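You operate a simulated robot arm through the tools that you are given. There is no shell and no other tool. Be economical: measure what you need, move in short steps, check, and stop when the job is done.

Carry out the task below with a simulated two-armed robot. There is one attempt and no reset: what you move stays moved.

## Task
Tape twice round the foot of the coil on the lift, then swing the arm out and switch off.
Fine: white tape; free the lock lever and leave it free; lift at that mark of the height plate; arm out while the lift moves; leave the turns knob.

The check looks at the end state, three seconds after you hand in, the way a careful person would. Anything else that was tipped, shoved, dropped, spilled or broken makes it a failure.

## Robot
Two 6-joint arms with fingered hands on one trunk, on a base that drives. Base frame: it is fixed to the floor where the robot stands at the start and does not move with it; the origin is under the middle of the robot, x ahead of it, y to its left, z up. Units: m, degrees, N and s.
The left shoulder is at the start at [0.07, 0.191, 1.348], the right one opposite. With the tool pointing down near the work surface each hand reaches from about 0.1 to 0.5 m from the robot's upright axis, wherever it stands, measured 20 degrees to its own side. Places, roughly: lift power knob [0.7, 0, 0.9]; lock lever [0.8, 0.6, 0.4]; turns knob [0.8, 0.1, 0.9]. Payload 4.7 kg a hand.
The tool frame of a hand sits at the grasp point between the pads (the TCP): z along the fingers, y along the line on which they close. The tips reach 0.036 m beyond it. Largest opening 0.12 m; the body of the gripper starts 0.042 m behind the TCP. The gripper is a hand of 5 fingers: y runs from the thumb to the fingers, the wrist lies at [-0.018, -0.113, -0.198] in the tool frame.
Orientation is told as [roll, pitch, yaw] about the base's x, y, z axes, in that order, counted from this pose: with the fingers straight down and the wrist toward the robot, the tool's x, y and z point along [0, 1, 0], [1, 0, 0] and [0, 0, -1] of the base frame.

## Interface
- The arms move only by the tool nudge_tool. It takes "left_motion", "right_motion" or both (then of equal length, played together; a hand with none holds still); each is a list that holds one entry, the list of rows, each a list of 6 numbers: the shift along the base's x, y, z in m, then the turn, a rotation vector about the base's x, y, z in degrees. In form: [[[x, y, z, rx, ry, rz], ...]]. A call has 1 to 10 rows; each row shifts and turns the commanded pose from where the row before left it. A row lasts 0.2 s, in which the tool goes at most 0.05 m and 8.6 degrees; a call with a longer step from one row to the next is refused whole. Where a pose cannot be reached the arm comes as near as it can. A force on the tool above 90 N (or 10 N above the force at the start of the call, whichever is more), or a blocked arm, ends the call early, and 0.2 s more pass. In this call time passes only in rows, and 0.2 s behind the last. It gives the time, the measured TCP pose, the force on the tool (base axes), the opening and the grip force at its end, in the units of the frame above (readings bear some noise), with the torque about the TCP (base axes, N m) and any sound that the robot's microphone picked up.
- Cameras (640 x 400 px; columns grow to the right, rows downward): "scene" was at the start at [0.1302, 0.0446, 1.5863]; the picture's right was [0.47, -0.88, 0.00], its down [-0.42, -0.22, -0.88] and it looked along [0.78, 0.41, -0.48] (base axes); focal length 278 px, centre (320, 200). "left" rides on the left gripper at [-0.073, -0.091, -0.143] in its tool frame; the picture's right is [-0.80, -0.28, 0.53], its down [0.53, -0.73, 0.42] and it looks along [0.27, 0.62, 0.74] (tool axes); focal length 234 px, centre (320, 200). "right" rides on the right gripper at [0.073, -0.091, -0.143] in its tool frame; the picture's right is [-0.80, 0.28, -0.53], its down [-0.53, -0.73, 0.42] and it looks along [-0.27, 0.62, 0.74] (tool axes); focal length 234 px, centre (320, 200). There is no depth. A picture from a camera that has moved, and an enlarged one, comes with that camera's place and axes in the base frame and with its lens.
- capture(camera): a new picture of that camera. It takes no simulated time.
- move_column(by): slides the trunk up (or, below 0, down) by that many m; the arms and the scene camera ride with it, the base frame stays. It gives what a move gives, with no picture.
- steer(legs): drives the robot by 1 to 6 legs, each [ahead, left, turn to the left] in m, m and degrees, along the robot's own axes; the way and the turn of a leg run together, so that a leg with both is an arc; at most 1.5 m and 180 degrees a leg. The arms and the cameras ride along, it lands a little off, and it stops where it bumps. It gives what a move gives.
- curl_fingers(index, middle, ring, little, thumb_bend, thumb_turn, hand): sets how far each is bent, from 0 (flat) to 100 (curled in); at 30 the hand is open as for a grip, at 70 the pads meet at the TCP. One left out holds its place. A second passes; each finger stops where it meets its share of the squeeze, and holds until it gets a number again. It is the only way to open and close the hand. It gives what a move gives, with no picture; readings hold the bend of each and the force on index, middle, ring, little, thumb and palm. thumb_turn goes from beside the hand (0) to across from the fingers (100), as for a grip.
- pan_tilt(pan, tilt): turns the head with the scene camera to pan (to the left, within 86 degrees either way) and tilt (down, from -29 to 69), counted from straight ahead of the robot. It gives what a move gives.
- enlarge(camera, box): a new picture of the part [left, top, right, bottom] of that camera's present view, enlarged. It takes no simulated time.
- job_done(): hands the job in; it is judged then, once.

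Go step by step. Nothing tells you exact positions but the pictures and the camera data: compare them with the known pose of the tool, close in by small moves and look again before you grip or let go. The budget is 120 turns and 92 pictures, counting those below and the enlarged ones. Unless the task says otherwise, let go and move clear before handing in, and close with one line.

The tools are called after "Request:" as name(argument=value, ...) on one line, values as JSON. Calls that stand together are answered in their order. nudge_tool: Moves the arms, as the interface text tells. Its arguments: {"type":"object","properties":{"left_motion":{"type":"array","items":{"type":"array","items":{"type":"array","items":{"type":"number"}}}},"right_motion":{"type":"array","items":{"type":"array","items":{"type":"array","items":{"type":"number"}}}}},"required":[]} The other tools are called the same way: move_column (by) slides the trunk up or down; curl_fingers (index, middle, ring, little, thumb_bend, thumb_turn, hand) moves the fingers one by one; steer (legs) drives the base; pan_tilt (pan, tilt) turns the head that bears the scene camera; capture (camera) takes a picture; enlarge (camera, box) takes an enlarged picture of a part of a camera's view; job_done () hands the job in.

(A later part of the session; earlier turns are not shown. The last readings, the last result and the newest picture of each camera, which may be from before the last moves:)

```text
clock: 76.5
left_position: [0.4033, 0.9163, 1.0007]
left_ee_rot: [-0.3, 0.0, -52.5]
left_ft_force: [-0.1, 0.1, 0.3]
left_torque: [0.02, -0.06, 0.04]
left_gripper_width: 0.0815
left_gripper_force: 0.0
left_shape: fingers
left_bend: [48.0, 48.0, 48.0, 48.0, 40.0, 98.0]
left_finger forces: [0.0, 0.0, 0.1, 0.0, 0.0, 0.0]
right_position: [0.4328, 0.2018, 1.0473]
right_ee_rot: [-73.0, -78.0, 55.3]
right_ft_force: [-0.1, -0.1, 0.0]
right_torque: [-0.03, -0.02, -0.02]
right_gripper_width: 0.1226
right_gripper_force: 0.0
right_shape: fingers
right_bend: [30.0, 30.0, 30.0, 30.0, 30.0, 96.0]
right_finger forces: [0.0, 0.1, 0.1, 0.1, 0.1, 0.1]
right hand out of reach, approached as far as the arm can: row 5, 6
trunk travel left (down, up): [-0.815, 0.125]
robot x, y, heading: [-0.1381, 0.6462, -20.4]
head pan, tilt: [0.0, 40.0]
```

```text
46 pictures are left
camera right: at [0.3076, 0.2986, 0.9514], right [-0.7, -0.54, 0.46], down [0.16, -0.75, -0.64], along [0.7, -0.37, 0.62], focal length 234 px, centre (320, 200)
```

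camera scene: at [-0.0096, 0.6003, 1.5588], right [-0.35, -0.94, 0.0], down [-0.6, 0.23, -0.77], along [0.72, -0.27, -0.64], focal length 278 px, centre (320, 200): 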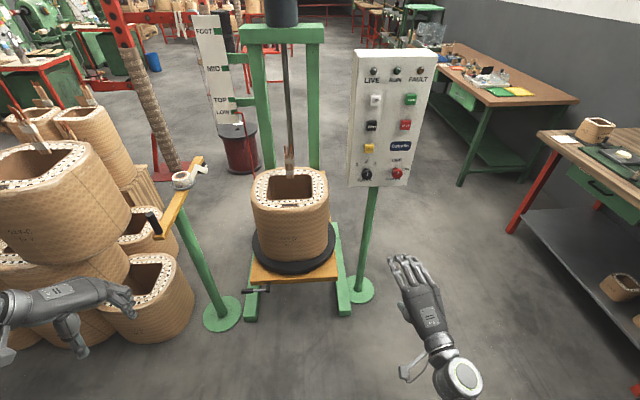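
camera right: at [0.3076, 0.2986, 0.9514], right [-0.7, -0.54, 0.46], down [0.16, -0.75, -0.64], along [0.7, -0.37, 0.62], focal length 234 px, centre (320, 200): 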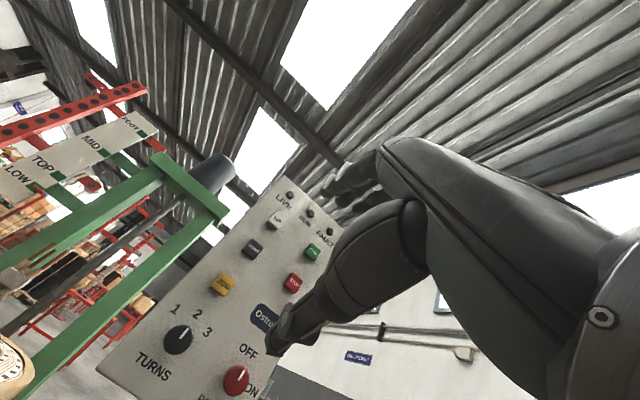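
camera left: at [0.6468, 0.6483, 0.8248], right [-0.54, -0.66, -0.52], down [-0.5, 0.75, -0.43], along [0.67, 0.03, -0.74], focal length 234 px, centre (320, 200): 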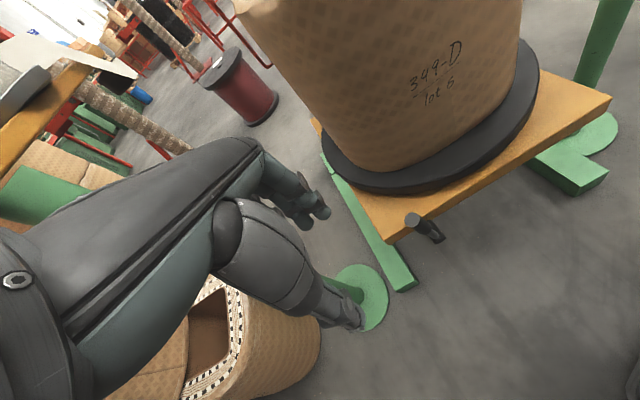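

The fingers now point at the panel. I'll drive so the hand is about 12 cm in front of the power knob and lower it to the knob's height.

Request:
steer(legs=[[0.2, -0.087, 0]])

Request:
nudge_tool(right_motion=[[[0, 0, -0.04, 0, 0, 0], [0, 0, -0.04, 0, 0, 0], [0, 0, -0.01, 0, 0, 0]]])

Request:
capture(camera="right")

Request:
capture(camera="scene")

```text
clock: 78.2
left_position: [0.5598, 0.765, 1.0009]
left_ee_rot: [-0.2, -0.2, -52.4]
left_ft_force: [0.2, 0.9, -0.3]
left_torque: [0.01, 0.02, 0.04]
left_gripper_width: 0.0813
left_gripper_force: 0.0
left_shape: fingers
left_bend: [48.0, 48.0, 48.0, 48.0, 40.0, 98.0]
left_finger forces: [0.0, 0.1, 0.0, 0.1, 0.1, 0.0]
right_position: [0.5904, 0.0513, 1.0457]
right_ee_rot: [-72.8, -78.0, 55.2]
right_ft_force: [0.6, -0.3, 0.0]
right_torque: [0.0, 0.01, -0.04]
right_gripper_width: 0.1223
right_gripper_force: 0.1
right_shape: fingers
right_bend: [30.0, 30.0, 30.0, 30.0, 30.0, 96.0]
right_finger forces: [0.0, 0.0, 0.0, 0.1, 0.1, 0.1]
trunk travel left (down, up): [-0.815, 0.125]
robot x, y, heading: [0.0186, 0.4887, -20.5]
head pan, tilt: [0.0, 40.0]
```

```text
clock: 79.0
left_position: [0.5595, 0.764, 1.0003]
left_ee_rot: [-0.2, 0.0, -52.4]
left_ft_force: [-0.2, 0.4, 0.2]
left_torque: [0.0, 0.0, -0.01]
left_gripper_width: 0.0811
left_gripper_force: 0.1
left_shape: fingers
left_bend: [48.0, 48.0, 48.0, 48.0, 40.0, 98.0]
left_finger forces: [0.0, 0.0, 0.0, 0.0, 0.0, 0.0]
right_position: [0.5738, 0.0577, 0.9873]
right_ee_rot: [-68.6, -77.7, 52.6]
right_ft_force: [0.4, 0.8, 0.2]
right_torque: [0.01, 0.04, -0.02]
right_gripper_width: 0.1223
right_gripper_force: 0.0
right_shape: fingers
right_bend: [30.0, 30.0, 30.0, 30.0, 30.0, 96.0]
right_finger forces: [0.1, 0.1, 0.0, 0.0, 0.0, 0.0]
right hand out of reach, approached as far as the arm can: row 1, 2, 3
trunk travel left (down, up): [-0.815, 0.125]
robot x, y, heading: [0.0252, 0.4935, -20.7]
head pan, tilt: [0.0, 40.0]
```

```text
45 pictures are left
camera right: at [0.4442, 0.1508, 0.8957], right [-0.68, -0.56, 0.47], down [0.17, -0.75, -0.64], along [0.72, -0.35, 0.6], focal length 234 px, centre (320, 200)
```

right: 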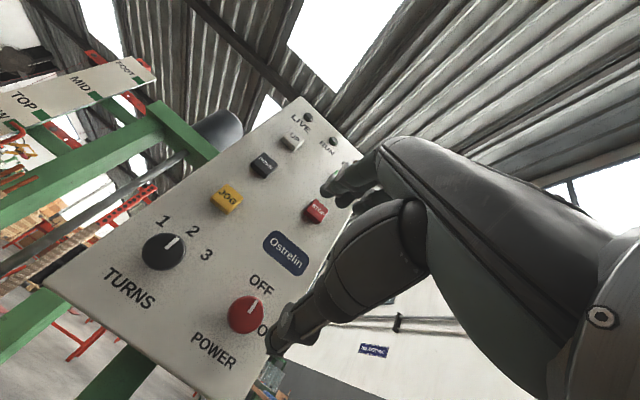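

```text
44 pictures are left
camera scene: at [0.1481, 0.4486, 1.5587], right [-0.35, -0.94, 0.0], down [-0.6, 0.23, -0.77], along [0.72, -0.27, -0.64], focal length 278 px, centre (320, 200)
```

scene: 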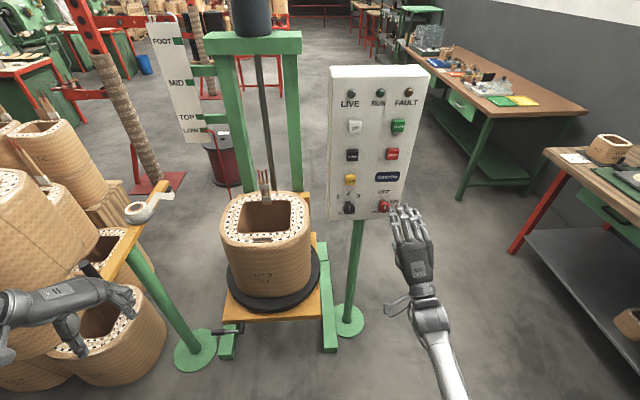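

Power knob triangulates to about [0.727,0.002,0.944]. I'll lower the trunk 4 cm, drive 9 cm forward and re-check alignment.

Request:
move_column(by=-0.04)

Request:
steer(legs=[[0.09, 0, 0]])

Request:
capture(camera="right")

Request:
enlarge(camera="scene", box=[300, 50, 480, 250])

```text
clock: 79.8
left_position: [0.5593, 0.7641, 0.9612]
left_ee_rot: [-0.2, 0.0, -52.5]
left_ft_force: [-0.6, 0.9, 0.0]
left_torque: [0.01, -0.02, -0.01]
left_gripper_width: 0.0813
left_gripper_force: 0.1
left_shape: fingers
left_bend: [48.0, 48.0, 48.0, 48.0, 40.0, 98.0]
left_finger forces: [0.0, 0.1, 0.0, 0.1, 0.0, 0.1]
right_position: [0.5717, 0.0586, 0.9495]
right_ee_rot: [-68.9, -77.7, 52.8]
right_ft_force: [-0.9, 0.3, -0.5]
right_torque: [0.02, 0.05, 0.0]
right_gripper_width: 0.1226
right_gripper_force: 0.0
right_shape: fingers
right_bend: [30.0, 30.0, 30.0, 30.0, 30.0, 96.0]
right_finger forces: [0.0, 0.1, 0.0, 0.1, 0.0, 0.1]
trunk travel left (down, up): [-0.775, 0.165]
robot x, y, heading: [0.0192, 0.4929, -20.5]
head pan, tilt: [0.0, 40.0]
```

```text
clock: 80.9
left_position: [0.6426, 0.734, 0.9599]
left_ee_rot: [-0.3, 0.0, -52.5]
left_ft_force: [1.0, -0.1, -0.2]
left_torque: [0.01, 0.03, 0.0]
left_gripper_width: 0.0812
left_gripper_force: 0.2
left_shape: fingers
left_bend: [48.0, 48.0, 48.0, 48.0, 40.0, 98.0]
left_finger forces: [0.0, 0.0, 0.1, 0.0, 0.0, 0.1]
right_position: [0.6582, 0.0261, 0.9499]
right_ee_rot: [-68.7, -77.7, 52.7]
right_ft_force: [-0.1, 0.0, -0.2]
right_torque: [0.01, -0.06, 0.0]
right_gripper_width: 0.1226
right_gripper_force: 0.0
right_shape: fingers
right_bend: [30.0, 30.0, 30.0, 30.0, 30.0, 96.0]
right_finger forces: [0.0, 0.0, 0.0, 0.0, 0.1, 0.0]
trunk travel left (down, up): [-0.775, 0.165]
robot x, y, heading: [0.1027, 0.4627, -20.6]
head pan, tilt: [0.0, 40.0]
```

```text
43 pictures are left
camera right: at [0.5281, 0.1197, 0.8563], right [-0.68, -0.56, 0.47], down [0.17, -0.75, -0.64], along [0.72, -0.35, 0.6], focal length 234 px, centre (320, 200)
```

right: 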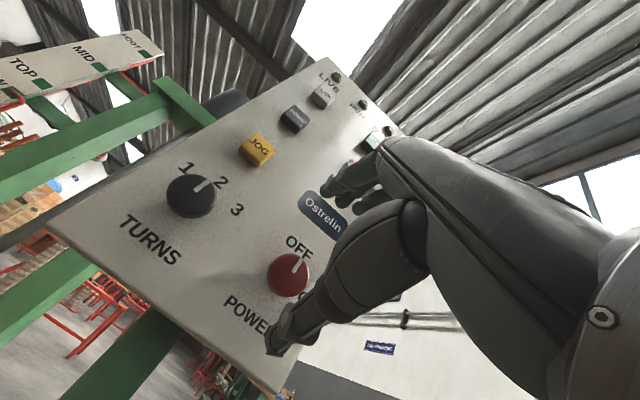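

```text
2.00 times, centred on (390, 150) of scene
camera zoom: at [0.2313, 0.4176, 1.5189], right [-0.35, -0.94, 0.0], down [-0.6, 0.22, -0.77], along [0.72, -0.27, -0.64], focal length 557 px, centre (180, 300)
```

zoom: 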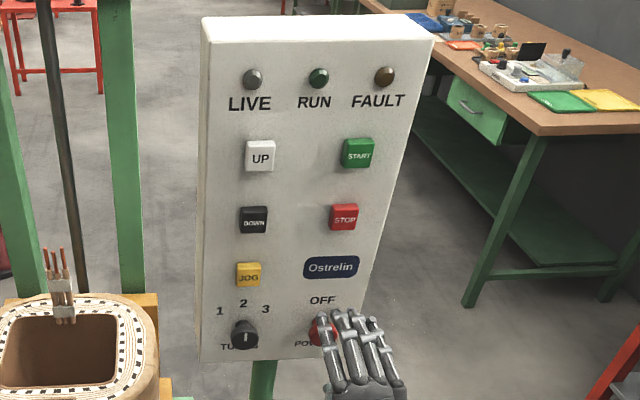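

The hand is aligned within about 1 cm. I'll advance 8 cm with a 1 cm shift right so the knob head sits between the pads.

Request:
nudge_tool(right_motion=[[[0.02, -0.012, -0.003, 0, 0, 0], [0.02, -0.008, -0.002, 0, 0, 0], [0.02, -0.008, -0.002, 0, 0, 0], [0.01, -0.005, -0.002, 0, 0, 0]]])

Request:
capture(camera="right")

Request:
enlarge(camera="scene", box=[340, 170, 460, 260])

```text
clock: 81.9
left_position: [0.6446, 0.7328, 0.9622]
left_ee_rot: [-0.2, -0.1, -52.5]
left_ft_force: [0.1, 0.0, -0.9]
left_torque: [-0.04, -0.03, 0.01]
left_gripper_width: 0.0811
left_gripper_force: 0.0
left_shape: fingers
left_bend: [48.0, 48.0, 48.0, 48.0, 40.0, 98.0]
left_finger forces: [0.0, 0.0, 0.1, 0.1, 0.0, 0.0]
right_position: [0.7044, 0.0254, 0.969]
right_ee_rot: [-67.0, -77.5, 51.8]
right_ft_force: [0.2, -0.2, -0.1]
right_torque: [-0.01, 0.01, -0.02]
right_gripper_width: 0.1226
right_gripper_force: 0.1
right_shape: fingers
right_bend: [30.0, 30.0, 30.0, 30.0, 30.0, 96.0]
right_finger forces: [0.0, 0.0, 0.0, 0.1, 0.0, 0.0]
right hand out of reach, approached as far as the arm can: row 1, 2, 3, 4
trunk travel left (down, up): [-0.775, 0.165]
robot x, y, heading: [0.1087, 0.4577, -20.5]
head pan, tilt: [0.0, 40.0]
```

```text
41 pictures are left
camera right: at [0.5723, 0.1168, 0.878], right [-0.67, -0.57, 0.48], down [0.18, -0.74, -0.64], along [0.73, -0.34, 0.6], focal length 234 px, centre (320, 200)
```

right: 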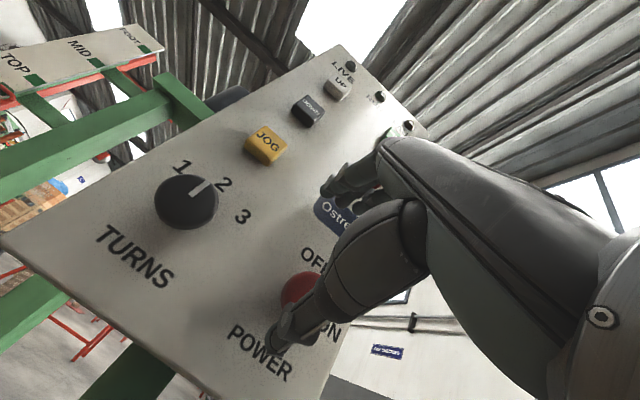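

```text
4.44 times, centred on (400, 215) of scene
camera zoom: at [0.231, 0.4177, 1.5189], right [-0.35, -0.94, 0.0], down [-0.6, 0.22, -0.77], along [0.72, -0.27, -0.64], focal length 1238 px, centre (-36, 133)
```

zoom: 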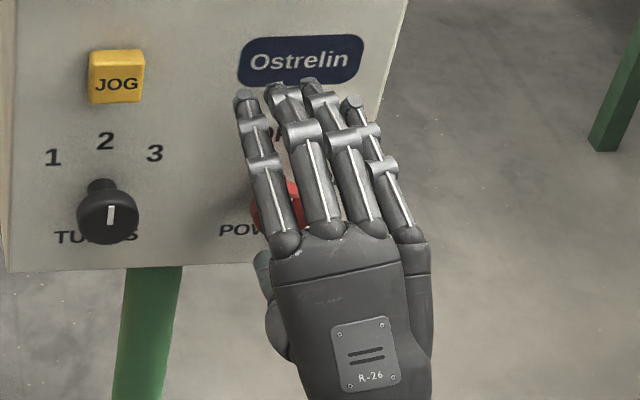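

The arm is at a limit, so I'll do the last alignment with the trunk (2.8 cm down) and the base.

Request:
move_column(by=-0.026)

Request:
steer(legs=[[0, -0.022, 0], [0.028, 0, 0]])

Request:
capture(camera="right")

```text
clock: 82.6
left_position: [0.6444, 0.7326, 0.9354]
left_ee_rot: [-0.2, 0.0, -52.5]
left_ft_force: [0.1, -1.1, -0.4]
left_torque: [-0.03, -0.04, -0.01]
left_gripper_width: 0.0811
left_gripper_force: 0.1
left_shape: fingers
left_bend: [48.0, 48.0, 48.0, 48.0, 40.0, 98.0]
left_finger forces: [0.1, 0.1, 0.0, 0.0, 0.0, 0.1]
right_position: [0.7036, 0.024, 0.9423]
right_ee_rot: [-67.1, -77.5, 51.7]
right_ft_force: [-0.2, -0.4, 0.6]
right_torque: [0.02, 0.04, -0.02]
right_gripper_width: 0.1224
right_gripper_force: 0.1
right_shape: fingers
right_bend: [30.0, 30.0, 30.0, 30.0, 30.0, 96.0]
right_finger forces: [0.1, 0.1, 0.1, 0.1, 0.1, 0.0]
trunk travel left (down, up): [-0.749, 0.191]
robot x, y, heading: [0.1064, 0.4628, -20.3]
head pan, tilt: [0.0, 40.0]
```

```text
clock: 83.8
left_position: [0.6613, 0.7019, 0.9356]
left_ee_rot: [-0.2, -0.1, -52.5]
left_ft_force: [1.0, 0.1, -1.2]
left_torque: [-0.01, -0.01, 0.01]
left_gripper_width: 0.0811
left_gripper_force: 0.0
left_shape: fingers
left_bend: [48.0, 48.0, 48.0, 48.0, 40.0, 98.0]
left_finger forces: [0.0, 0.0, 0.0, 0.1, 0.1, 0.0]
right_position: [0.72, -0.0048, 0.9445]
right_ee_rot: [-67.7, -77.4, 52.5]
right_ft_force: [-29.8, 8.7, -1.6]
right_torque: [-0.59, -2.21, -0.1]
right_gripper_width: 0.123
right_gripper_force: 15.5
right_shape: fingers
right_bend: [30.0, 30.0, 30.0, 30.0, 30.0, 96.0]
right_finger forces: [0.0, 31.4, 0.0, 0.1, 0.0, 0.1]
trunk travel left (down, up): [-0.749, 0.191]
robot x, y, heading: [0.1231, 0.432, -20.3]
head pan, tilt: [0.0, 40.0]
```

```text
39 pictures are left
camera right: at [0.5889, 0.0863, 0.852], right [-0.67, -0.57, 0.48], down [0.18, -0.75, -0.64], along [0.72, -0.34, 0.6], focal length 234 px, centre (320, 200)
```

right: 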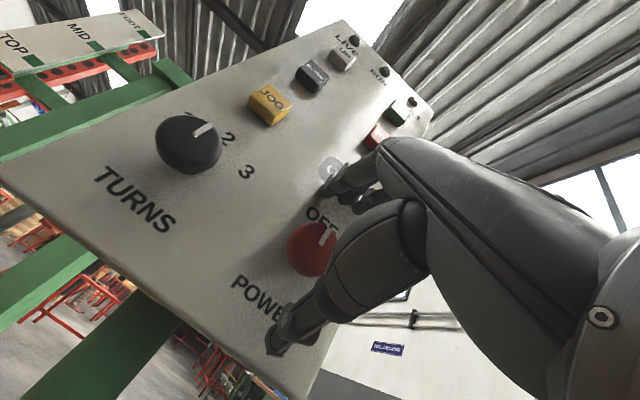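

The middle fingertip touches the panel face above the knob. I'll back off 1 cm and close on the knob.

Request:
steer(legs=[[-0.012, 0, 0]])

Request:
curl_fingers(hand="right", index=64, middle=64, ring=64, little=50, thumb_bend=64)

Request:
capture(camera="right")

Request:
enlarge(camera="scene", box=[340, 170, 460, 260])

```text
clock: 84.6
left_position: [0.6536, 0.7052, 0.9342]
left_ee_rot: [-0.4, 0.2, -52.6]
left_ft_force: [0.3, -0.4, 0.0]
left_torque: [-0.01, 0.06, 0.01]
left_gripper_width: 0.0813
left_gripper_force: 0.1
left_shape: fingers
left_bend: [48.0, 48.0, 48.0, 48.0, 40.0, 98.0]
left_finger forces: [0.1, 0.0, 0.0, 0.0, 0.1, 0.1]
right_position: [0.711, -0.0024, 0.9413]
right_ee_rot: [-66.8, -77.4, 51.6]
right_ft_force: [0.1, -0.3, 0.3]
right_torque: [0.03, -0.02, 0.03]
right_gripper_width: 0.1226
right_gripper_force: 0.0
right_shape: fingers
right_bend: [30.0, 30.0, 30.0, 30.0, 30.0, 96.0]
right_finger forces: [0.0, 0.1, 0.0, 0.0, 0.1, 0.0]
trunk travel left (down, up): [-0.749, 0.191]
robot x, y, heading: [0.1149, 0.4367, -20.8]
head pan, tilt: [0.0, 40.0]
```

```text
clock: 85.6
left_position: [0.6508, 0.7052, 0.9345]
left_ee_rot: [-0.2, 0.1, -52.5]
left_ft_force: [-0.2, 0.8, -0.1]
left_torque: [-0.01, 0.02, 0.03]
left_gripper_width: 0.0811
left_gripper_force: 0.1
left_shape: fingers
left_bend: [48.0, 48.0, 48.0, 48.0, 40.0, 98.0]
left_finger forces: [0.0, 0.0, 0.1, 0.0, 0.0, 0.0]
right_position: [0.7107, -0.0024, 0.9424]
right_ee_rot: [-67.0, -77.4, 51.8]
right_ft_force: [-1.6, 0.2, -5.4]
right_torque: [0.05, 0.25, -0.04]
right_gripper_width: 0.0381
right_gripper_force: 5.8
right_shape: fingers
right_bend: [61.0, 64.0, 64.0, 50.0, 58.0, 99.0]
right_finger forces: [3.0, 0.1, 0.1, 0.0, 8.5, 0.0]
trunk travel left (down, up): [-0.749, 0.191]
robot x, y, heading: [0.1121, 0.4346, -20.4]
head pan, tilt: [0.0, 40.0]
```

```text
38 pictures are left
camera right: at [0.5784, 0.0892, 0.8507], right [-0.67, -0.57, 0.48], down [0.18, -0.74, -0.64], along [0.72, -0.34, 0.6], focal length 234 px, centre (320, 200)
```

right: 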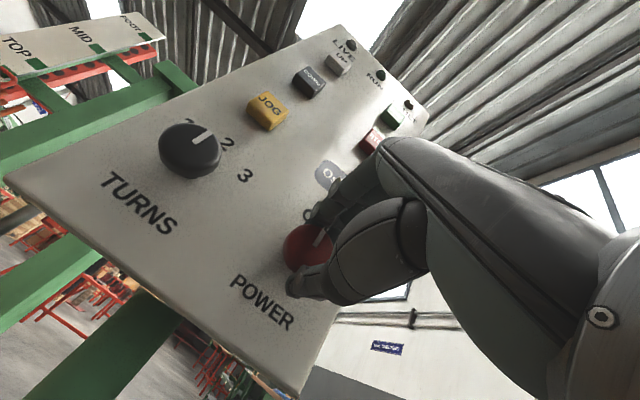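

```text
4.44 times, centred on (400, 215) of scene
camera zoom: at [0.2388, 0.3904, 1.4927], right [-0.35, -0.94, 0.0], down [-0.6, 0.23, -0.77], along [0.72, -0.27, -0.64], focal length 1238 px, centre (-36, 133)
```

zoom: 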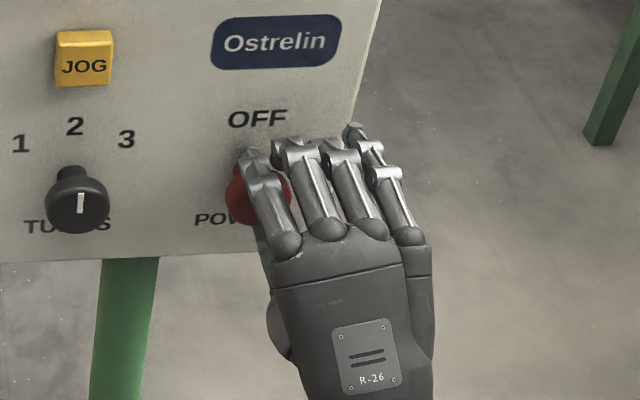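

Only the index and thumb hold it; the hand is about 2 cm too far right. I'll open, shift left and re-grip.

Request:
curl_fingers(hand="right", index=40, middle=40, ring=40, little=40, thumb_bend=40)

Request:
steer(legs=[[0, 0.02, 0]])

Request:
curl_fingers(hand="right", index=68, middle=68, ring=64, little=50, thumb_bend=68)

Request:
enlarge(camera="scene", box=[340, 170, 460, 260])

```text
clock: 86.6
left_position: [0.6521, 0.7064, 0.9337]
left_ee_rot: [-0.1, 0.0, -52.5]
left_ft_force: [-0.5, 0.9, -0.9]
left_torque: [0.0, 0.01, 0.02]
left_gripper_width: 0.0811
left_gripper_force: 0.1
left_shape: fingers
left_bend: [48.0, 48.0, 48.0, 48.0, 40.0, 98.0]
left_finger forces: [0.0, 0.0, 0.0, 0.0, 0.1, 0.0]
right_position: [0.7106, -0.0023, 0.9433]
right_ee_rot: [-67.3, -77.4, 52.1]
right_ft_force: [-1.0, -0.9, 0.0]
right_torque: [-0.06, 0.0, 0.02]
right_gripper_width: 0.0925
right_gripper_force: 0.1
right_shape: fingers
right_bend: [40.0, 40.0, 40.0, 40.0, 40.0, 97.0]
right_finger forces: [0.1, 0.0, 0.1, 0.0, 0.0, 0.0]
trunk travel left (down, up): [-0.749, 0.191]
robot x, y, heading: [0.1177, 0.4342, -20.7]
head pan, tilt: [0.0, 40.0]
```

```text
clock: 87.4
left_position: [0.6574, 0.7215, 0.9361]
left_ee_rot: [0.0, 0.1, -52.6]
left_ft_force: [1.0, -1.3, 0.0]
left_torque: [0.02, -0.03, 0.0]
left_gripper_width: 0.0813
left_gripper_force: 0.1
left_shape: fingers
left_bend: [48.0, 48.0, 48.0, 48.0, 40.0, 98.0]
left_finger forces: [0.1, 0.0, 0.0, 0.0, 0.0, 0.0]
right_position: [0.7159, 0.0134, 0.9416]
right_ee_rot: [-67.1, -77.4, 51.9]
right_ft_force: [0.6, 0.2, 0.4]
right_torque: [-0.01, -0.01, 0.03]
right_gripper_width: 0.0929
right_gripper_force: 0.0
right_shape: fingers
right_bend: [40.0, 40.0, 40.0, 40.0, 40.0, 97.0]
right_finger forces: [0.1, 0.1, 0.0, 0.0, 0.0, 0.1]
trunk travel left (down, up): [-0.749, 0.191]
robot x, y, heading: [0.1174, 0.4477, -20.8]
head pan, tilt: [0.0, 40.0]
```

```text
clock: 88.4
left_position: [0.6578, 0.7253, 0.933]
left_ee_rot: [-0.3, 0.0, -52.6]
left_ft_force: [-0.2, -0.3, -0.1]
left_torque: [0.0, 0.01, -0.01]
left_gripper_width: 0.0809
left_gripper_force: 0.1
left_shape: fingers
left_bend: [48.0, 48.0, 48.0, 48.0, 40.0, 98.0]
left_finger forces: [0.0, 0.0, 0.1, 0.1, 0.0, 0.0]
right_position: [0.7175, 0.0165, 0.9423]
right_ee_rot: [-66.9, -77.2, 51.6]
right_ft_force: [2.8, 2.9, -7.8]
right_torque: [0.14, 0.2, 0.13]
right_gripper_width: 0.0217
right_gripper_force: 6.3
right_shape: fingers
right_bend: [68.0, 66.0, 64.0, 50.0, 62.0, 97.0]
right_finger forces: [0.2, 2.5, 0.0, 0.0, 10.1, 0.0]
trunk travel left (down, up): [-0.749, 0.191]
robot x, y, heading: [0.1184, 0.4565, -20.6]
head pan, tilt: [0.0, 40.0]
```

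```text
4.44 times, centred on (400, 215) of scene
camera zoom: at [0.2468, 0.4088, 1.4926], right [-0.35, -0.94, 0.0], down [-0.6, 0.23, -0.77], along [0.72, -0.27, -0.64], focal length 1238 px, centre (-36, 133)
```

zoom: 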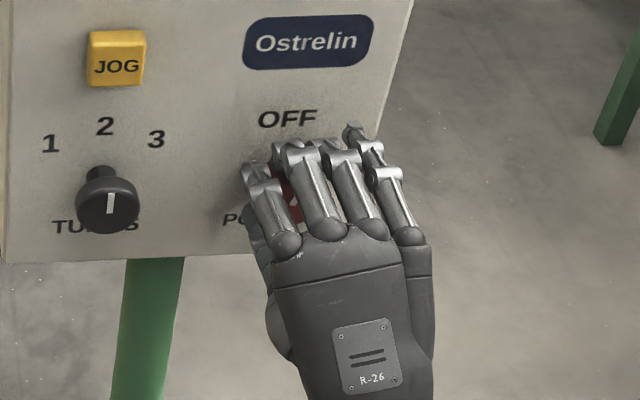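

Middle finger and thumb now straddle the knob. I'll tighten and turn clockwise (toward ON).

Request:
curl_fingers(hand="right", index=70, middle=76, ring=72, thumb_bend=72)

Request:
nudge_tool(right_motion=[[[0, 0, 0, 7.5, -2.8, 0], [0, 0, 0, 7.5, -2.8, 0], [0, 0, 0, 7.5, -2.8, 0], [0, 0, 0, 7.5, -2.8, 0], [0, 0, 0, 7.5, -2.8, 0], [0, 0, 0, 7.5, -2.8, 0]]])

Request:
enlarge(camera="scene", box=[320, 50, 460, 260])

```text
clock: 89.4
left_position: [0.6588, 0.7238, 0.9348]
left_ee_rot: [-0.2, 0.0, -52.6]
left_ft_force: [0.1, 0.0, 0.8]
left_torque: [0.02, 0.0, -0.01]
left_gripper_width: 0.0811
left_gripper_force: 0.1
left_shape: fingers
left_bend: [48.0, 48.0, 48.0, 48.0, 40.0, 98.0]
left_finger forces: [0.1, 0.0, 0.1, 0.0, 0.0, 0.0]
right_position: [0.7179, 0.014, 0.9423]
right_ee_rot: [-67.3, -77.4, 52.1]
right_ft_force: [8.3, -2.1, 0.9]
right_torque: [0.02, 0.15, 0.16]
right_gripper_width: 0.0196
right_gripper_force: 14.5
right_shape: fingers
right_bend: [69.0, 67.0, 71.0, 50.0, 64.0, 97.0]
right_finger forces: [1.3, 10.8, 4.5, 0.0, 12.6, 0.0]
trunk travel left (down, up): [-0.749, 0.191]
robot x, y, heading: [0.1181, 0.4537, -20.3]
head pan, tilt: [0.0, 40.0]
```

```text
clock: 90.4
left_position: [0.658, 0.7241, 0.9342]
left_ee_rot: [-0.1, -0.1, -52.6]
left_ft_force: [0.3, 0.0, -0.9]
left_torque: [0.03, -0.03, 0.04]
left_gripper_width: 0.0813
left_gripper_force: 0.0
left_shape: fingers
left_bend: [48.0, 48.0, 48.0, 48.0, 40.0, 98.0]
left_finger forces: [0.0, 0.0, 0.0, 0.0, 0.1, 0.1]
right_position: [0.6567, 0.0826, 0.966]
right_ee_rot: [67.8, -83.8, -82.1]
right_ft_force: [-0.1, 0.3, 0.8]
right_torque: [-0.02, -0.01, -0.02]
right_gripper_width: 0.0013
right_gripper_force: 0.0
right_shape: fingers
right_bend: [70.0, 72.0, 72.0, 50.0, 72.0, 100.0]
right_finger forces: [0.0, 0.1, 0.0, 0.0, 0.0, 0.0]
right hand out of reach, approached as far as the arm can: row 1, 2, 3, 4
trunk travel left (down, up): [-0.749, 0.191]
robot x, y, heading: [0.1175, 0.4505, -20.4]
head pan, tilt: [0.0, 40.0]
stopped in row 4 (right hand): the arm was blocked; the commanded pose is now the measured one
```

```text
1.90 times, centred on (390, 155) of scene
camera zoom: at [0.244, 0.4099, 1.493], right [-0.35, -0.94, 0.0], down [-0.6, 0.23, -0.77], along [0.72, -0.27, -0.64], focal length 530 px, centre (187, 286)
```

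zoom: 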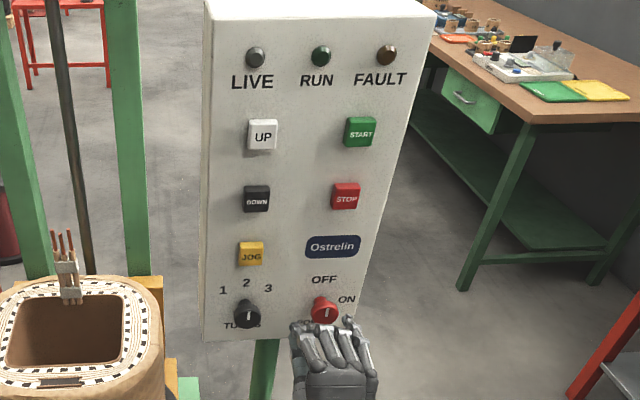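

The hand slipped off because that wrist direction is limited; the knob still shows OFF. ON is only about 60° clockwise, so I'll pre-rotate the hand counter-clockwise in free space and then turn back through it.

Request:
steer(legs=[[-0.08, 0, 0]])

Request:
nudge_tool(right_motion=[[[0.01, -0.01, 0, -7.5, 2.8, 0], [0.01, -0.01, 0, -7.5, 2.8, 0], [0.01, -0.01, 0, -7.5, 2.8, 0], [0.01, -0.01, 0, -7.5, 2.8, 0], [0.01, -0.01, 0, -7.5, 2.8, 0], [0.01, -0.01, 0, -7.5, 2.8, 0], [0, 0, 0, -7.5, 2.8, 0], [0, 0, 0, -7.5, 2.8, 0], [0, 0, 0, -7.5, 2.8, 0]]])

Request:
capture(camera="right")

Request:
capture(camera="scene")

```text
clock: 91.4
left_position: [0.5843, 0.751, 0.9353]
left_ee_rot: [-0.2, -0.1, -52.6]
left_ft_force: [0.6, -0.8, -0.5]
left_torque: [0.02, 0.0, 0.01]
left_gripper_width: 0.0811
left_gripper_force: 0.1
left_shape: fingers
left_bend: [48.0, 48.0, 48.0, 48.0, 40.0, 98.0]
left_finger forces: [0.0, 0.0, 0.1, 0.1, 0.0, 0.0]
right_position: [0.5841, 0.11, 0.9654]
right_ee_rot: [67.7, -83.7, -81.9]
right_ft_force: [-0.5, -0.2, 0.4]
right_torque: [-0.02, 0.01, 0.0]
right_gripper_width: 0.0013
right_gripper_force: 0.0
right_shape: fingers
right_bend: [70.0, 72.0, 72.0, 50.0, 72.0, 100.0]
right_finger forces: [0.0, 0.0, 0.0, 0.0, 0.1, 0.1]
trunk travel left (down, up): [-0.749, 0.191]
robot x, y, heading: [0.0442, 0.4785, -20.5]
head pan, tilt: [0.0, 40.0]
```

```text
clock: 93.4
left_position: [0.5861, 0.7516, 0.9341]
left_ee_rot: [-0.1, 0.0, -52.6]
left_ft_force: [-0.5, 0.8, -0.1]
left_torque: [0.01, -0.02, 0.01]
left_gripper_width: 0.0809
left_gripper_force: 0.1
left_shape: fingers
left_bend: [48.0, 48.0, 48.0, 48.0, 40.0, 98.0]
left_finger forces: [0.1, 0.1, 0.0, 0.0, 0.0, 0.1]
right_position: [0.643, 0.0496, 0.9649]
right_ee_rot: [-82.5, -23.4, 66.1]
right_ft_force: [-0.3, -0.1, 0.0]
right_torque: [-0.02, 0.01, 0.01]
right_gripper_width: 0.0014
right_gripper_force: 0.0
right_shape: fingers
right_bend: [70.0, 72.0, 72.0, 50.0, 72.0, 100.0]
right_finger forces: [0.0, 0.0, 0.0, 0.1, 0.0, 0.0]
trunk travel left (down, up): [-0.749, 0.191]
robot x, y, heading: [0.0441, 0.4804, -20.6]
head pan, tilt: [0.0, 40.0]
```

```text
34 pictures are left
camera right: at [0.4798, 0.0534, 0.8804], right [-0.42, 0.09, 0.91], down [0.1, -0.98, 0.14], along [0.9, 0.15, 0.4], focal length 234 px, centre (320, 200)
```

right: 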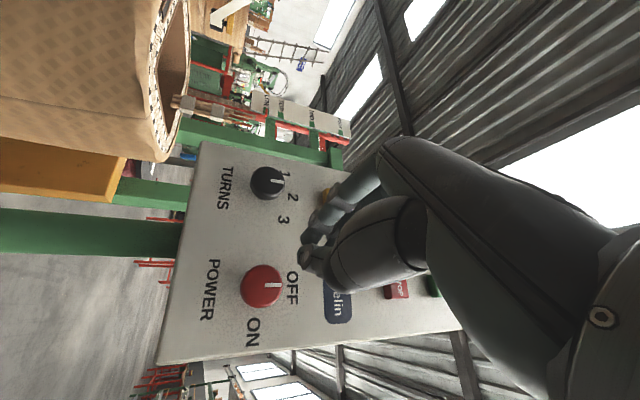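

```text
33 pictures are left
camera scene: at [0.1719, 0.4362, 1.4928], right [-0.35, -0.94, 0.0], down [-0.6, 0.23, -0.77], along [0.72, -0.27, -0.64], focal length 278 px, centre (320, 200)
```

scene: 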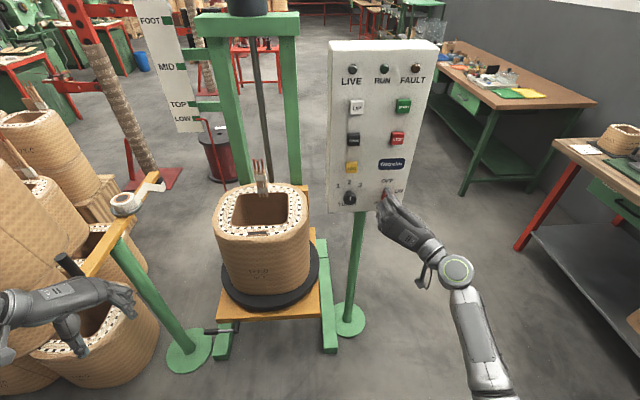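

Pronation has plenty of range: the closing line is now nearly horizontal. I'll open the fingers, shift right and down, and advance onto the knob.

Request:
curl_fingers(hand="right", index=40, middle=40, ring=40, little=40, thumb_bend=40)

Request:
nudge_tool(right_motion=[[[-0.006, -0.018, -0.02, 0, 0, 0], [0.02, -0.007, -0.004, 0, 0, 0], [0.02, -0.007, 0, 0, 0, 0], [0.018, -0.007, 0, 0, 0, 0]]])

Request:
capture(camera="right")

```text
clock: 94.4
left_position: [0.5836, 0.7516, 0.9346]
left_ee_rot: [-0.1, 0.0, -52.7]
left_ft_force: [0.0, 0.0, 0.0]
left_torque: [0.04, -0.02, 0.03]
left_gripper_width: 0.0811
left_gripper_force: 0.1
left_shape: fingers
left_bend: [48.0, 48.0, 48.0, 48.0, 40.0, 98.0]
left_finger forces: [0.1, 0.0, 0.0, 0.0, 0.0, 0.0]
right_position: [0.6449, 0.0496, 0.9654]
right_ee_rot: [-82.5, -23.5, 66.1]
right_ft_force: [-0.4, -0.1, -0.3]
right_torque: [0.02, 0.02, 0.0]
right_gripper_width: 0.0924
right_gripper_force: 0.0
right_shape: fingers
right_bend: [40.0, 40.0, 40.0, 40.0, 40.0, 97.0]
right_finger forces: [0.0, 0.0, 0.0, 0.0, 0.1, 0.1]
trunk travel left (down, up): [-0.749, 0.191]
robot x, y, heading: [0.049, 0.4809, -20.4]
head pan, tilt: [0.0, 40.0]
```

```text
clock: 95.4
left_position: [0.5842, 0.7507, 0.9347]
left_ee_rot: [-0.3, 0.0, -52.5]
left_ft_force: [0.6, -1.0, 0.1]
left_torque: [0.01, 0.02, 0.06]
left_gripper_width: 0.081
left_gripper_force: 0.0
left_shape: fingers
left_bend: [48.0, 48.0, 48.0, 48.0, 40.0, 98.0]
left_finger forces: [0.0, 0.1, 0.1, 0.0, 0.0, 0.0]
right_position: [0.6959, 0.0119, 0.94]
right_ee_rot: [-82.4, -23.6, 66.1]
right_ft_force: [0.6, 0.2, -0.1]
right_torque: [0.0, -0.02, -0.02]
right_gripper_width: 0.093
right_gripper_force: 0.0
right_shape: fingers
right_bend: [40.0, 40.0, 40.0, 40.0, 40.0, 97.0]
right_finger forces: [0.0, 0.0, 0.1, 0.0, 0.0, 0.0]
trunk travel left (down, up): [-0.749, 0.191]
robot x, y, heading: [0.0456, 0.4841, -20.4]
head pan, tilt: [0.0, 40.0]
```

```text
32 pictures are left
camera right: at [0.5329, 0.0152, 0.8553], right [-0.42, 0.08, 0.91], down [0.1, -0.99, 0.14], along [0.9, 0.15, 0.4], focal length 234 px, centre (320, 200)
```

right: 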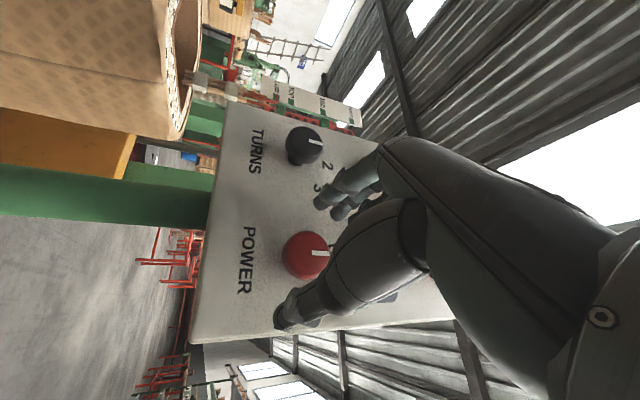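

Well centred. I'll advance the final 1.8 cm and close.

Request:
nudge_tool(right_motion=[[[0.008, -0.005, 0, 0, 0, 0], [0.008, -0.005, 0, 0, 0, 0]]])

Request:
curl_fingers(hand="right", index=70, middle=72, ring=70, little=60, thumb_bend=72)

Request:
capture(camera="right")

```text
clock: 96.0
left_position: [0.5854, 0.7506, 0.9341]
left_ee_rot: [-0.2, 0.0, -52.6]
left_ft_force: [0.0, -0.5, 0.1]
left_torque: [-0.01, 0.0, 0.0]
left_gripper_width: 0.0811
left_gripper_force: 0.0
left_shape: fingers
left_bend: [48.0, 48.0, 48.0, 48.0, 40.0, 98.0]
left_finger forces: [0.0, 0.0, 0.0, 0.0, 0.0, 0.1]
right_position: [0.7122, 0.0016, 0.9406]
right_ee_rot: [-82.5, -23.5, 66.1]
right_ft_force: [0.0, 0.1, -0.4]
right_torque: [0.01, -0.03, -0.01]
right_gripper_width: 0.0929
right_gripper_force: 0.0
right_shape: fingers
right_bend: [40.0, 40.0, 40.0, 40.0, 40.0, 97.0]
right_finger forces: [0.0, 0.1, 0.1, 0.1, 0.0, 0.0]
trunk travel left (down, up): [-0.749, 0.191]
robot x, y, heading: [0.0434, 0.481, -20.7]
head pan, tilt: [0.0, 40.0]
```

```text
clock: 97.0
left_position: [0.5861, 0.7509, 0.9348]
left_ee_rot: [-0.3, 0.0, -52.6]
left_ft_force: [0.4, 0.2, 0.1]
left_torque: [0.02, 0.01, -0.02]
left_gripper_width: 0.0813
left_gripper_force: 0.0
left_shape: fingers
left_bend: [48.0, 48.0, 48.0, 48.0, 40.0, 98.0]
left_finger forces: [0.0, 0.0, 0.2, 0.0, 0.0, 0.0]
right_position: [0.7129, 0.0023, 0.9415]
right_ee_rot: [-82.5, -23.5, 66.2]
right_ft_force: [7.2, -1.8, 5.3]
right_torque: [0.02, -0.01, -0.13]
right_gripper_width: 0.0359
right_gripper_force: 17.0
right_shape: fingers
right_bend: [58.0, 66.0, 70.0, 60.0, 62.0, 100.0]
right_finger forces: [10.2, 9.6, 0.1, 0.0, 13.6, 0.1]
trunk travel left (down, up): [-0.749, 0.191]
robot x, y, heading: [0.0469, 0.4809, -20.4]
head pan, tilt: [0.0, 40.0]
```

```text
31 pictures are left
camera right: at [0.5489, 0.0054, 0.8568], right [-0.42, 0.09, 0.91], down [0.1, -0.98, 0.14], along [0.9, 0.15, 0.4], focal length 234 px, centre (320, 200)
```

right: 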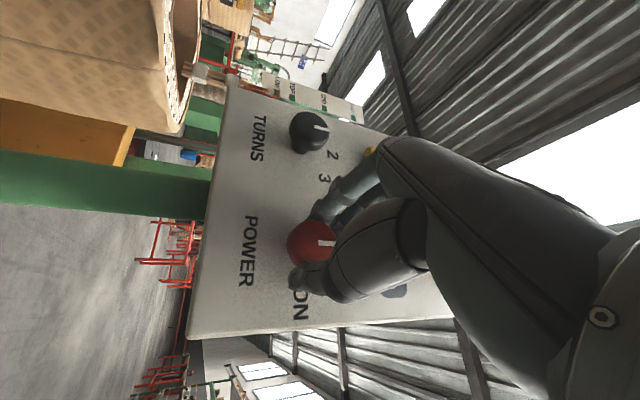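

Index, middle and thumb hold the knob firmly. I'll rotate clockwise in steps.

Request:
nudge_tool(right_motion=[[[0, 0, 0, 7.5, -2.8, 0], [0, 0, 0, 7.5, -2.8, 0], [0, 0, 0, 7.5, -2.8, 0], [0, 0, 0, 7.5, -2.8, 0], [0, 0, 0, 7.5, -2.8, 0], [0, 0, 0, 7.5, -2.8, 0]]])

Request:
capture(camera="right")

Request:
enlarge(camera="scene", box=[310, 30, 450, 240])

```text
clock: 98.4
left_position: [0.5885, 0.7512, 0.9327]
left_ee_rot: [-0.3, 0.2, -52.6]
left_ft_force: [-1.0, -0.3, -0.4]
left_torque: [-0.01, 0.01, 0.0]
left_gripper_width: 0.0811
left_gripper_force: 0.1
left_shape: fingers
left_bend: [48.0, 48.0, 48.0, 48.0, 40.0, 98.0]
left_finger forces: [0.0, 0.1, 0.0, 0.1, 0.0, 0.1]
right_position: [0.7104, -0.0024, 0.9425]
right_ee_rot: [-71.4, -71.2, 57.5]
right_ft_force: [16.8, -5.2, -13.9]
right_torque: [0.06, 0.43, -0.04]
right_gripper_width: 0.0367
right_gripper_force: 16.8
right_shape: fingers
right_bend: [61.0, 68.0, 70.0, 60.0, 61.0, 99.0]
right_finger forces: [7.2, 8.7, 0.0, 0.0, 17.6, 0.0]
right hand out of reach, approached as far as the arm can: row 6
trunk travel left (down, up): [-0.749, 0.191]
robot x, y, heading: [0.0473, 0.4818, -20.2]
head pan, tilt: [0.0, 40.0]
```

```text
30 pictures are left
camera right: at [0.5722, 0.0761, 0.8484], right [-0.63, -0.54, 0.56], down [0.17, -0.8, -0.57], along [0.76, -0.27, 0.59], focal length 234 px, centre (320, 200)
```

right: 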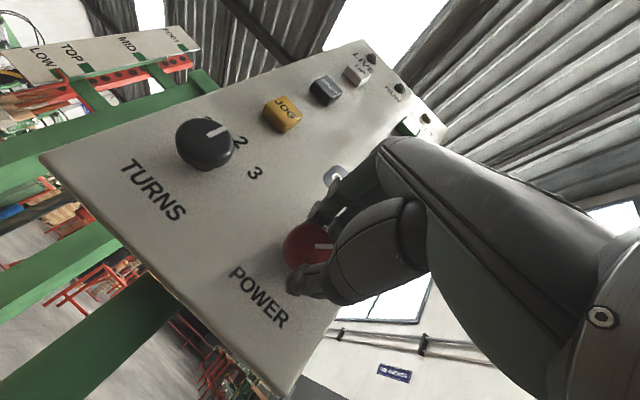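

```text
1.90 times, centred on (380, 135) of scene
camera zoom: at [0.1779, 0.4348, 1.4919], right [-0.35, -0.94, 0.0], down [-0.61, 0.23, -0.76], along [0.71, -0.27, -0.65], focal length 530 px, centre (206, 324)
```

zoom: 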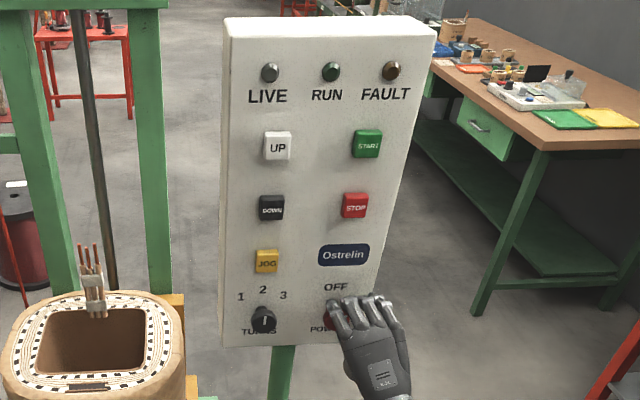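

The knob turned about 45° with the hand, but LIVE isn't lit. I'll release, re-index the hand counter-clockwise and turn again.

Request:
curl_fingers(hand="right", index=38, middle=38, ring=38, little=38, thumb_bend=38)

Request:
nudge_tool(right_motion=[[[-0.004, 0.003, 0, -7.5, 2.8, 0], [0, 0.001, 0, -7.5, 2.8, 0], [0, 0.001, 0, -7.5, 2.8, 0], [0, 0, 0, -7.5, 2.8, 0], [0, 0, 0, -7.5, 2.8, 0], [0.004, -0.001, 0, -7.5, 2.8, 0]]])

Request:
capture(camera="right")

```text
clock: 99.4
left_position: [0.5858, 0.7505, 0.935]
left_ee_rot: [-0.2, 0.0, -52.6]
left_ft_force: [0.4, -0.6, -0.4]
left_torque: [0.01, -0.01, 0.03]
left_gripper_width: 0.0813
left_gripper_force: 0.0
left_shape: fingers
left_bend: [48.0, 48.0, 48.0, 48.0, 40.0, 98.0]
left_finger forces: [0.1, 0.0, 0.1, 0.0, 0.0, 0.0]
right_position: [0.707, -0.0019, 0.9488]
right_ee_rot: [-73.1, -71.3, 59.2]
right_ft_force: [0.4, 0.7, -0.6]
right_torque: [-0.01, 0.0, -0.01]
right_gripper_width: 0.0985
right_gripper_force: 0.0
right_shape: fingers
right_bend: [38.0, 38.0, 38.0, 38.0, 38.0, 97.0]
right_finger forces: [0.1, 0.0, 0.1, 0.0, 0.0, 0.0]
trunk travel left (down, up): [-0.749, 0.191]
robot x, y, heading: [0.0463, 0.4812, -20.4]
head pan, tilt: [0.0, 40.0]
```

```text
clock: 100.8
left_position: [0.5853, 0.7506, 0.9339]
left_ee_rot: [-0.2, 0.1, -52.6]
left_ft_force: [0.6, -0.4, -0.9]
left_torque: [0.01, -0.01, -0.03]
left_gripper_width: 0.0812
left_gripper_force: 0.1
left_shape: fingers
left_bend: [48.0, 48.0, 48.0, 48.0, 40.0, 98.0]
left_finger forces: [0.1, 0.0, 0.1, 0.0, 0.0, 0.0]
right_position: [0.706, 0.0027, 0.9486]
right_ee_rot: [-82.4, -23.4, 66.1]
right_ft_force: [0.8, -0.1, 0.2]
right_torque: [0.01, 0.02, -0.02]
right_gripper_width: 0.0986
right_gripper_force: 0.0
right_shape: fingers
right_bend: [38.0, 38.0, 38.0, 38.0, 38.0, 97.0]
right_finger forces: [0.0, 0.0, 0.0, 0.0, 0.0, 0.1]
trunk travel left (down, up): [-0.749, 0.191]
robot x, y, heading: [0.0458, 0.4811, -20.7]
head pan, tilt: [0.0, 40.0]
```

```text
28 pictures are left
camera right: at [0.5424, 0.0056, 0.8629], right [-0.42, 0.09, 0.91], down [0.1, -0.98, 0.14], along [0.9, 0.15, 0.4], focal length 234 px, centre (320, 200)
```

right: 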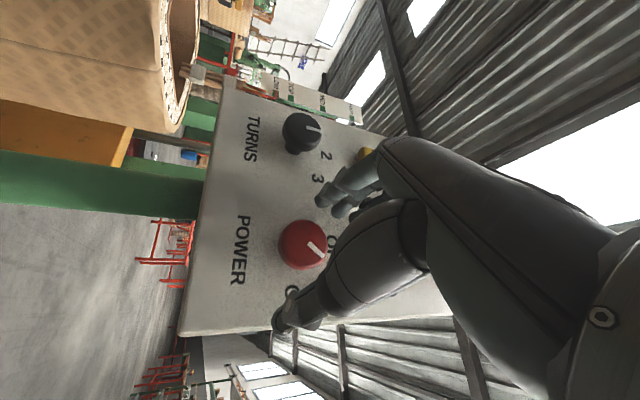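

The pointer stands midway between OFF and ON. I'll re-centre slightly, grip and turn further.

Request:
nudge_tool(right_motion=[[[0.007, -0.002, -0.007, 0, 0, 0]]])

Request:
curl_fingers(hand="right", index=70, middle=72, ring=70, little=60, thumb_bend=72)

Request:
nudge_tool(right_motion=[[[0, 0, 0, 7.5, -2.8, 0], [0, 0, 0, 7.5, -2.8, 0], [0, 0, 0, 7.5, -2.8, 0], [0, 0, 0, 7.5, -2.8, 0], [0, 0, 0, 7.5, -2.8, 0], [0, 0, 0, 7.5, -2.8, 0]]])

Request:
enlarge(camera="scene", box=[310, 30, 450, 240])

```text
clock: 101.2
left_position: [0.5849, 0.7507, 0.9342]
left_ee_rot: [-0.2, 0.1, -52.6]
left_ft_force: [-0.2, 0.9, 1.2]
left_torque: [0.0, -0.01, -0.04]
left_gripper_width: 0.0811
left_gripper_force: 0.2
left_shape: fingers
left_bend: [48.0, 48.0, 48.0, 48.0, 40.0, 98.0]
left_finger forces: [0.0, 0.1, 0.1, 0.0, 0.0, 0.1]
right_position: [0.7127, -0.0006, 0.9404]
right_ee_rot: [-82.5, -23.6, 66.2]
right_ft_force: [0.1, -0.1, 0.4]
right_torque: [-0.02, -0.06, -0.02]
right_gripper_width: 0.0986
right_gripper_force: 0.0
right_shape: fingers
right_bend: [38.0, 38.0, 38.0, 38.0, 38.0, 97.0]
right_finger forces: [0.1, 0.0, 0.0, 0.0, 0.0, 0.1]
trunk travel left (down, up): [-0.749, 0.191]
robot x, y, heading: [0.0436, 0.4817, -20.5]
head pan, tilt: [0.0, 40.0]
```

```text
clock: 102.2
left_position: [0.5857, 0.752, 0.934]
left_ee_rot: [-0.2, 0.0, -52.6]
left_ft_force: [0.3, 0.0, 0.2]
left_torque: [0.02, 0.01, 0.04]
left_gripper_width: 0.081
left_gripper_force: 0.0
left_shape: fingers
left_bend: [48.0, 48.0, 48.0, 48.0, 40.0, 98.0]
left_finger forces: [0.1, 0.0, 0.0, 0.0, 0.0, 0.1]
right_position: [0.7153, 0.0001, 0.9417]
right_ee_rot: [-82.5, -23.6, 66.2]
right_ft_force: [8.7, -1.4, 5.5]
right_torque: [0.02, -0.03, -0.13]
right_gripper_width: 0.0352
right_gripper_force: 16.4
right_shape: fingers
right_bend: [58.0, 67.0, 70.0, 60.0, 62.0, 100.0]
right_finger forces: [11.1, 9.1, 0.0, 0.0, 12.3, 0.1]
trunk travel left (down, up): [-0.749, 0.191]
robot x, y, heading: [0.046, 0.4804, -20.2]
head pan, tilt: [0.0, 40.0]
```

```text
clock: 103.6
left_position: [0.5888, 0.7501, 0.9328]
left_ee_rot: [-0.3, 0.2, -52.5]
left_ft_force: [0.3, -0.3, -0.4]
left_torque: [-0.02, -0.01, 0.0]
left_gripper_width: 0.0812
left_gripper_force: 0.2
left_shape: fingers
left_bend: [48.0, 48.0, 48.0, 48.0, 40.0, 98.0]
left_finger forces: [0.0, 0.0, 0.0, 0.1, 0.1, 0.1]
right_position: [0.7119, -0.0037, 0.9419]
right_ee_rot: [-71.2, -71.1, 57.3]
right_ft_force: [17.6, -6.2, -14.5]
right_torque: [0.06, 0.51, -0.1]
right_gripper_width: 0.0358
right_gripper_force: 17.1
right_shape: fingers
right_bend: [61.0, 69.0, 70.0, 60.0, 61.0, 99.0]
right_finger forces: [7.5, 9.0, 0.0, 0.1, 16.8, 0.0]
right hand out of reach, approached as far as the arm can: row 6
trunk travel left (down, up): [-0.749, 0.191]
robot x, y, heading: [0.0454, 0.4801, -20.2]
head pan, tilt: [0.0, 40.0]
```

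```text
1.90 times, centred on (380, 135) of scene
camera zoom: at [0.1782, 0.4341, 1.4918], right [-0.35, -0.94, 0.0], down [-0.61, 0.23, -0.76], along [0.71, -0.27, -0.65], focal length 530 px, centre (206, 324)
```

zoom: 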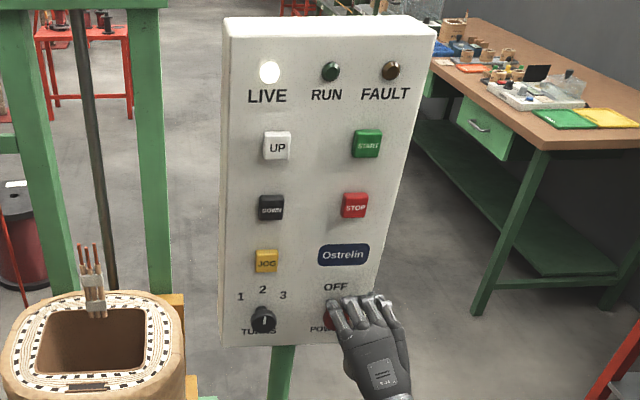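

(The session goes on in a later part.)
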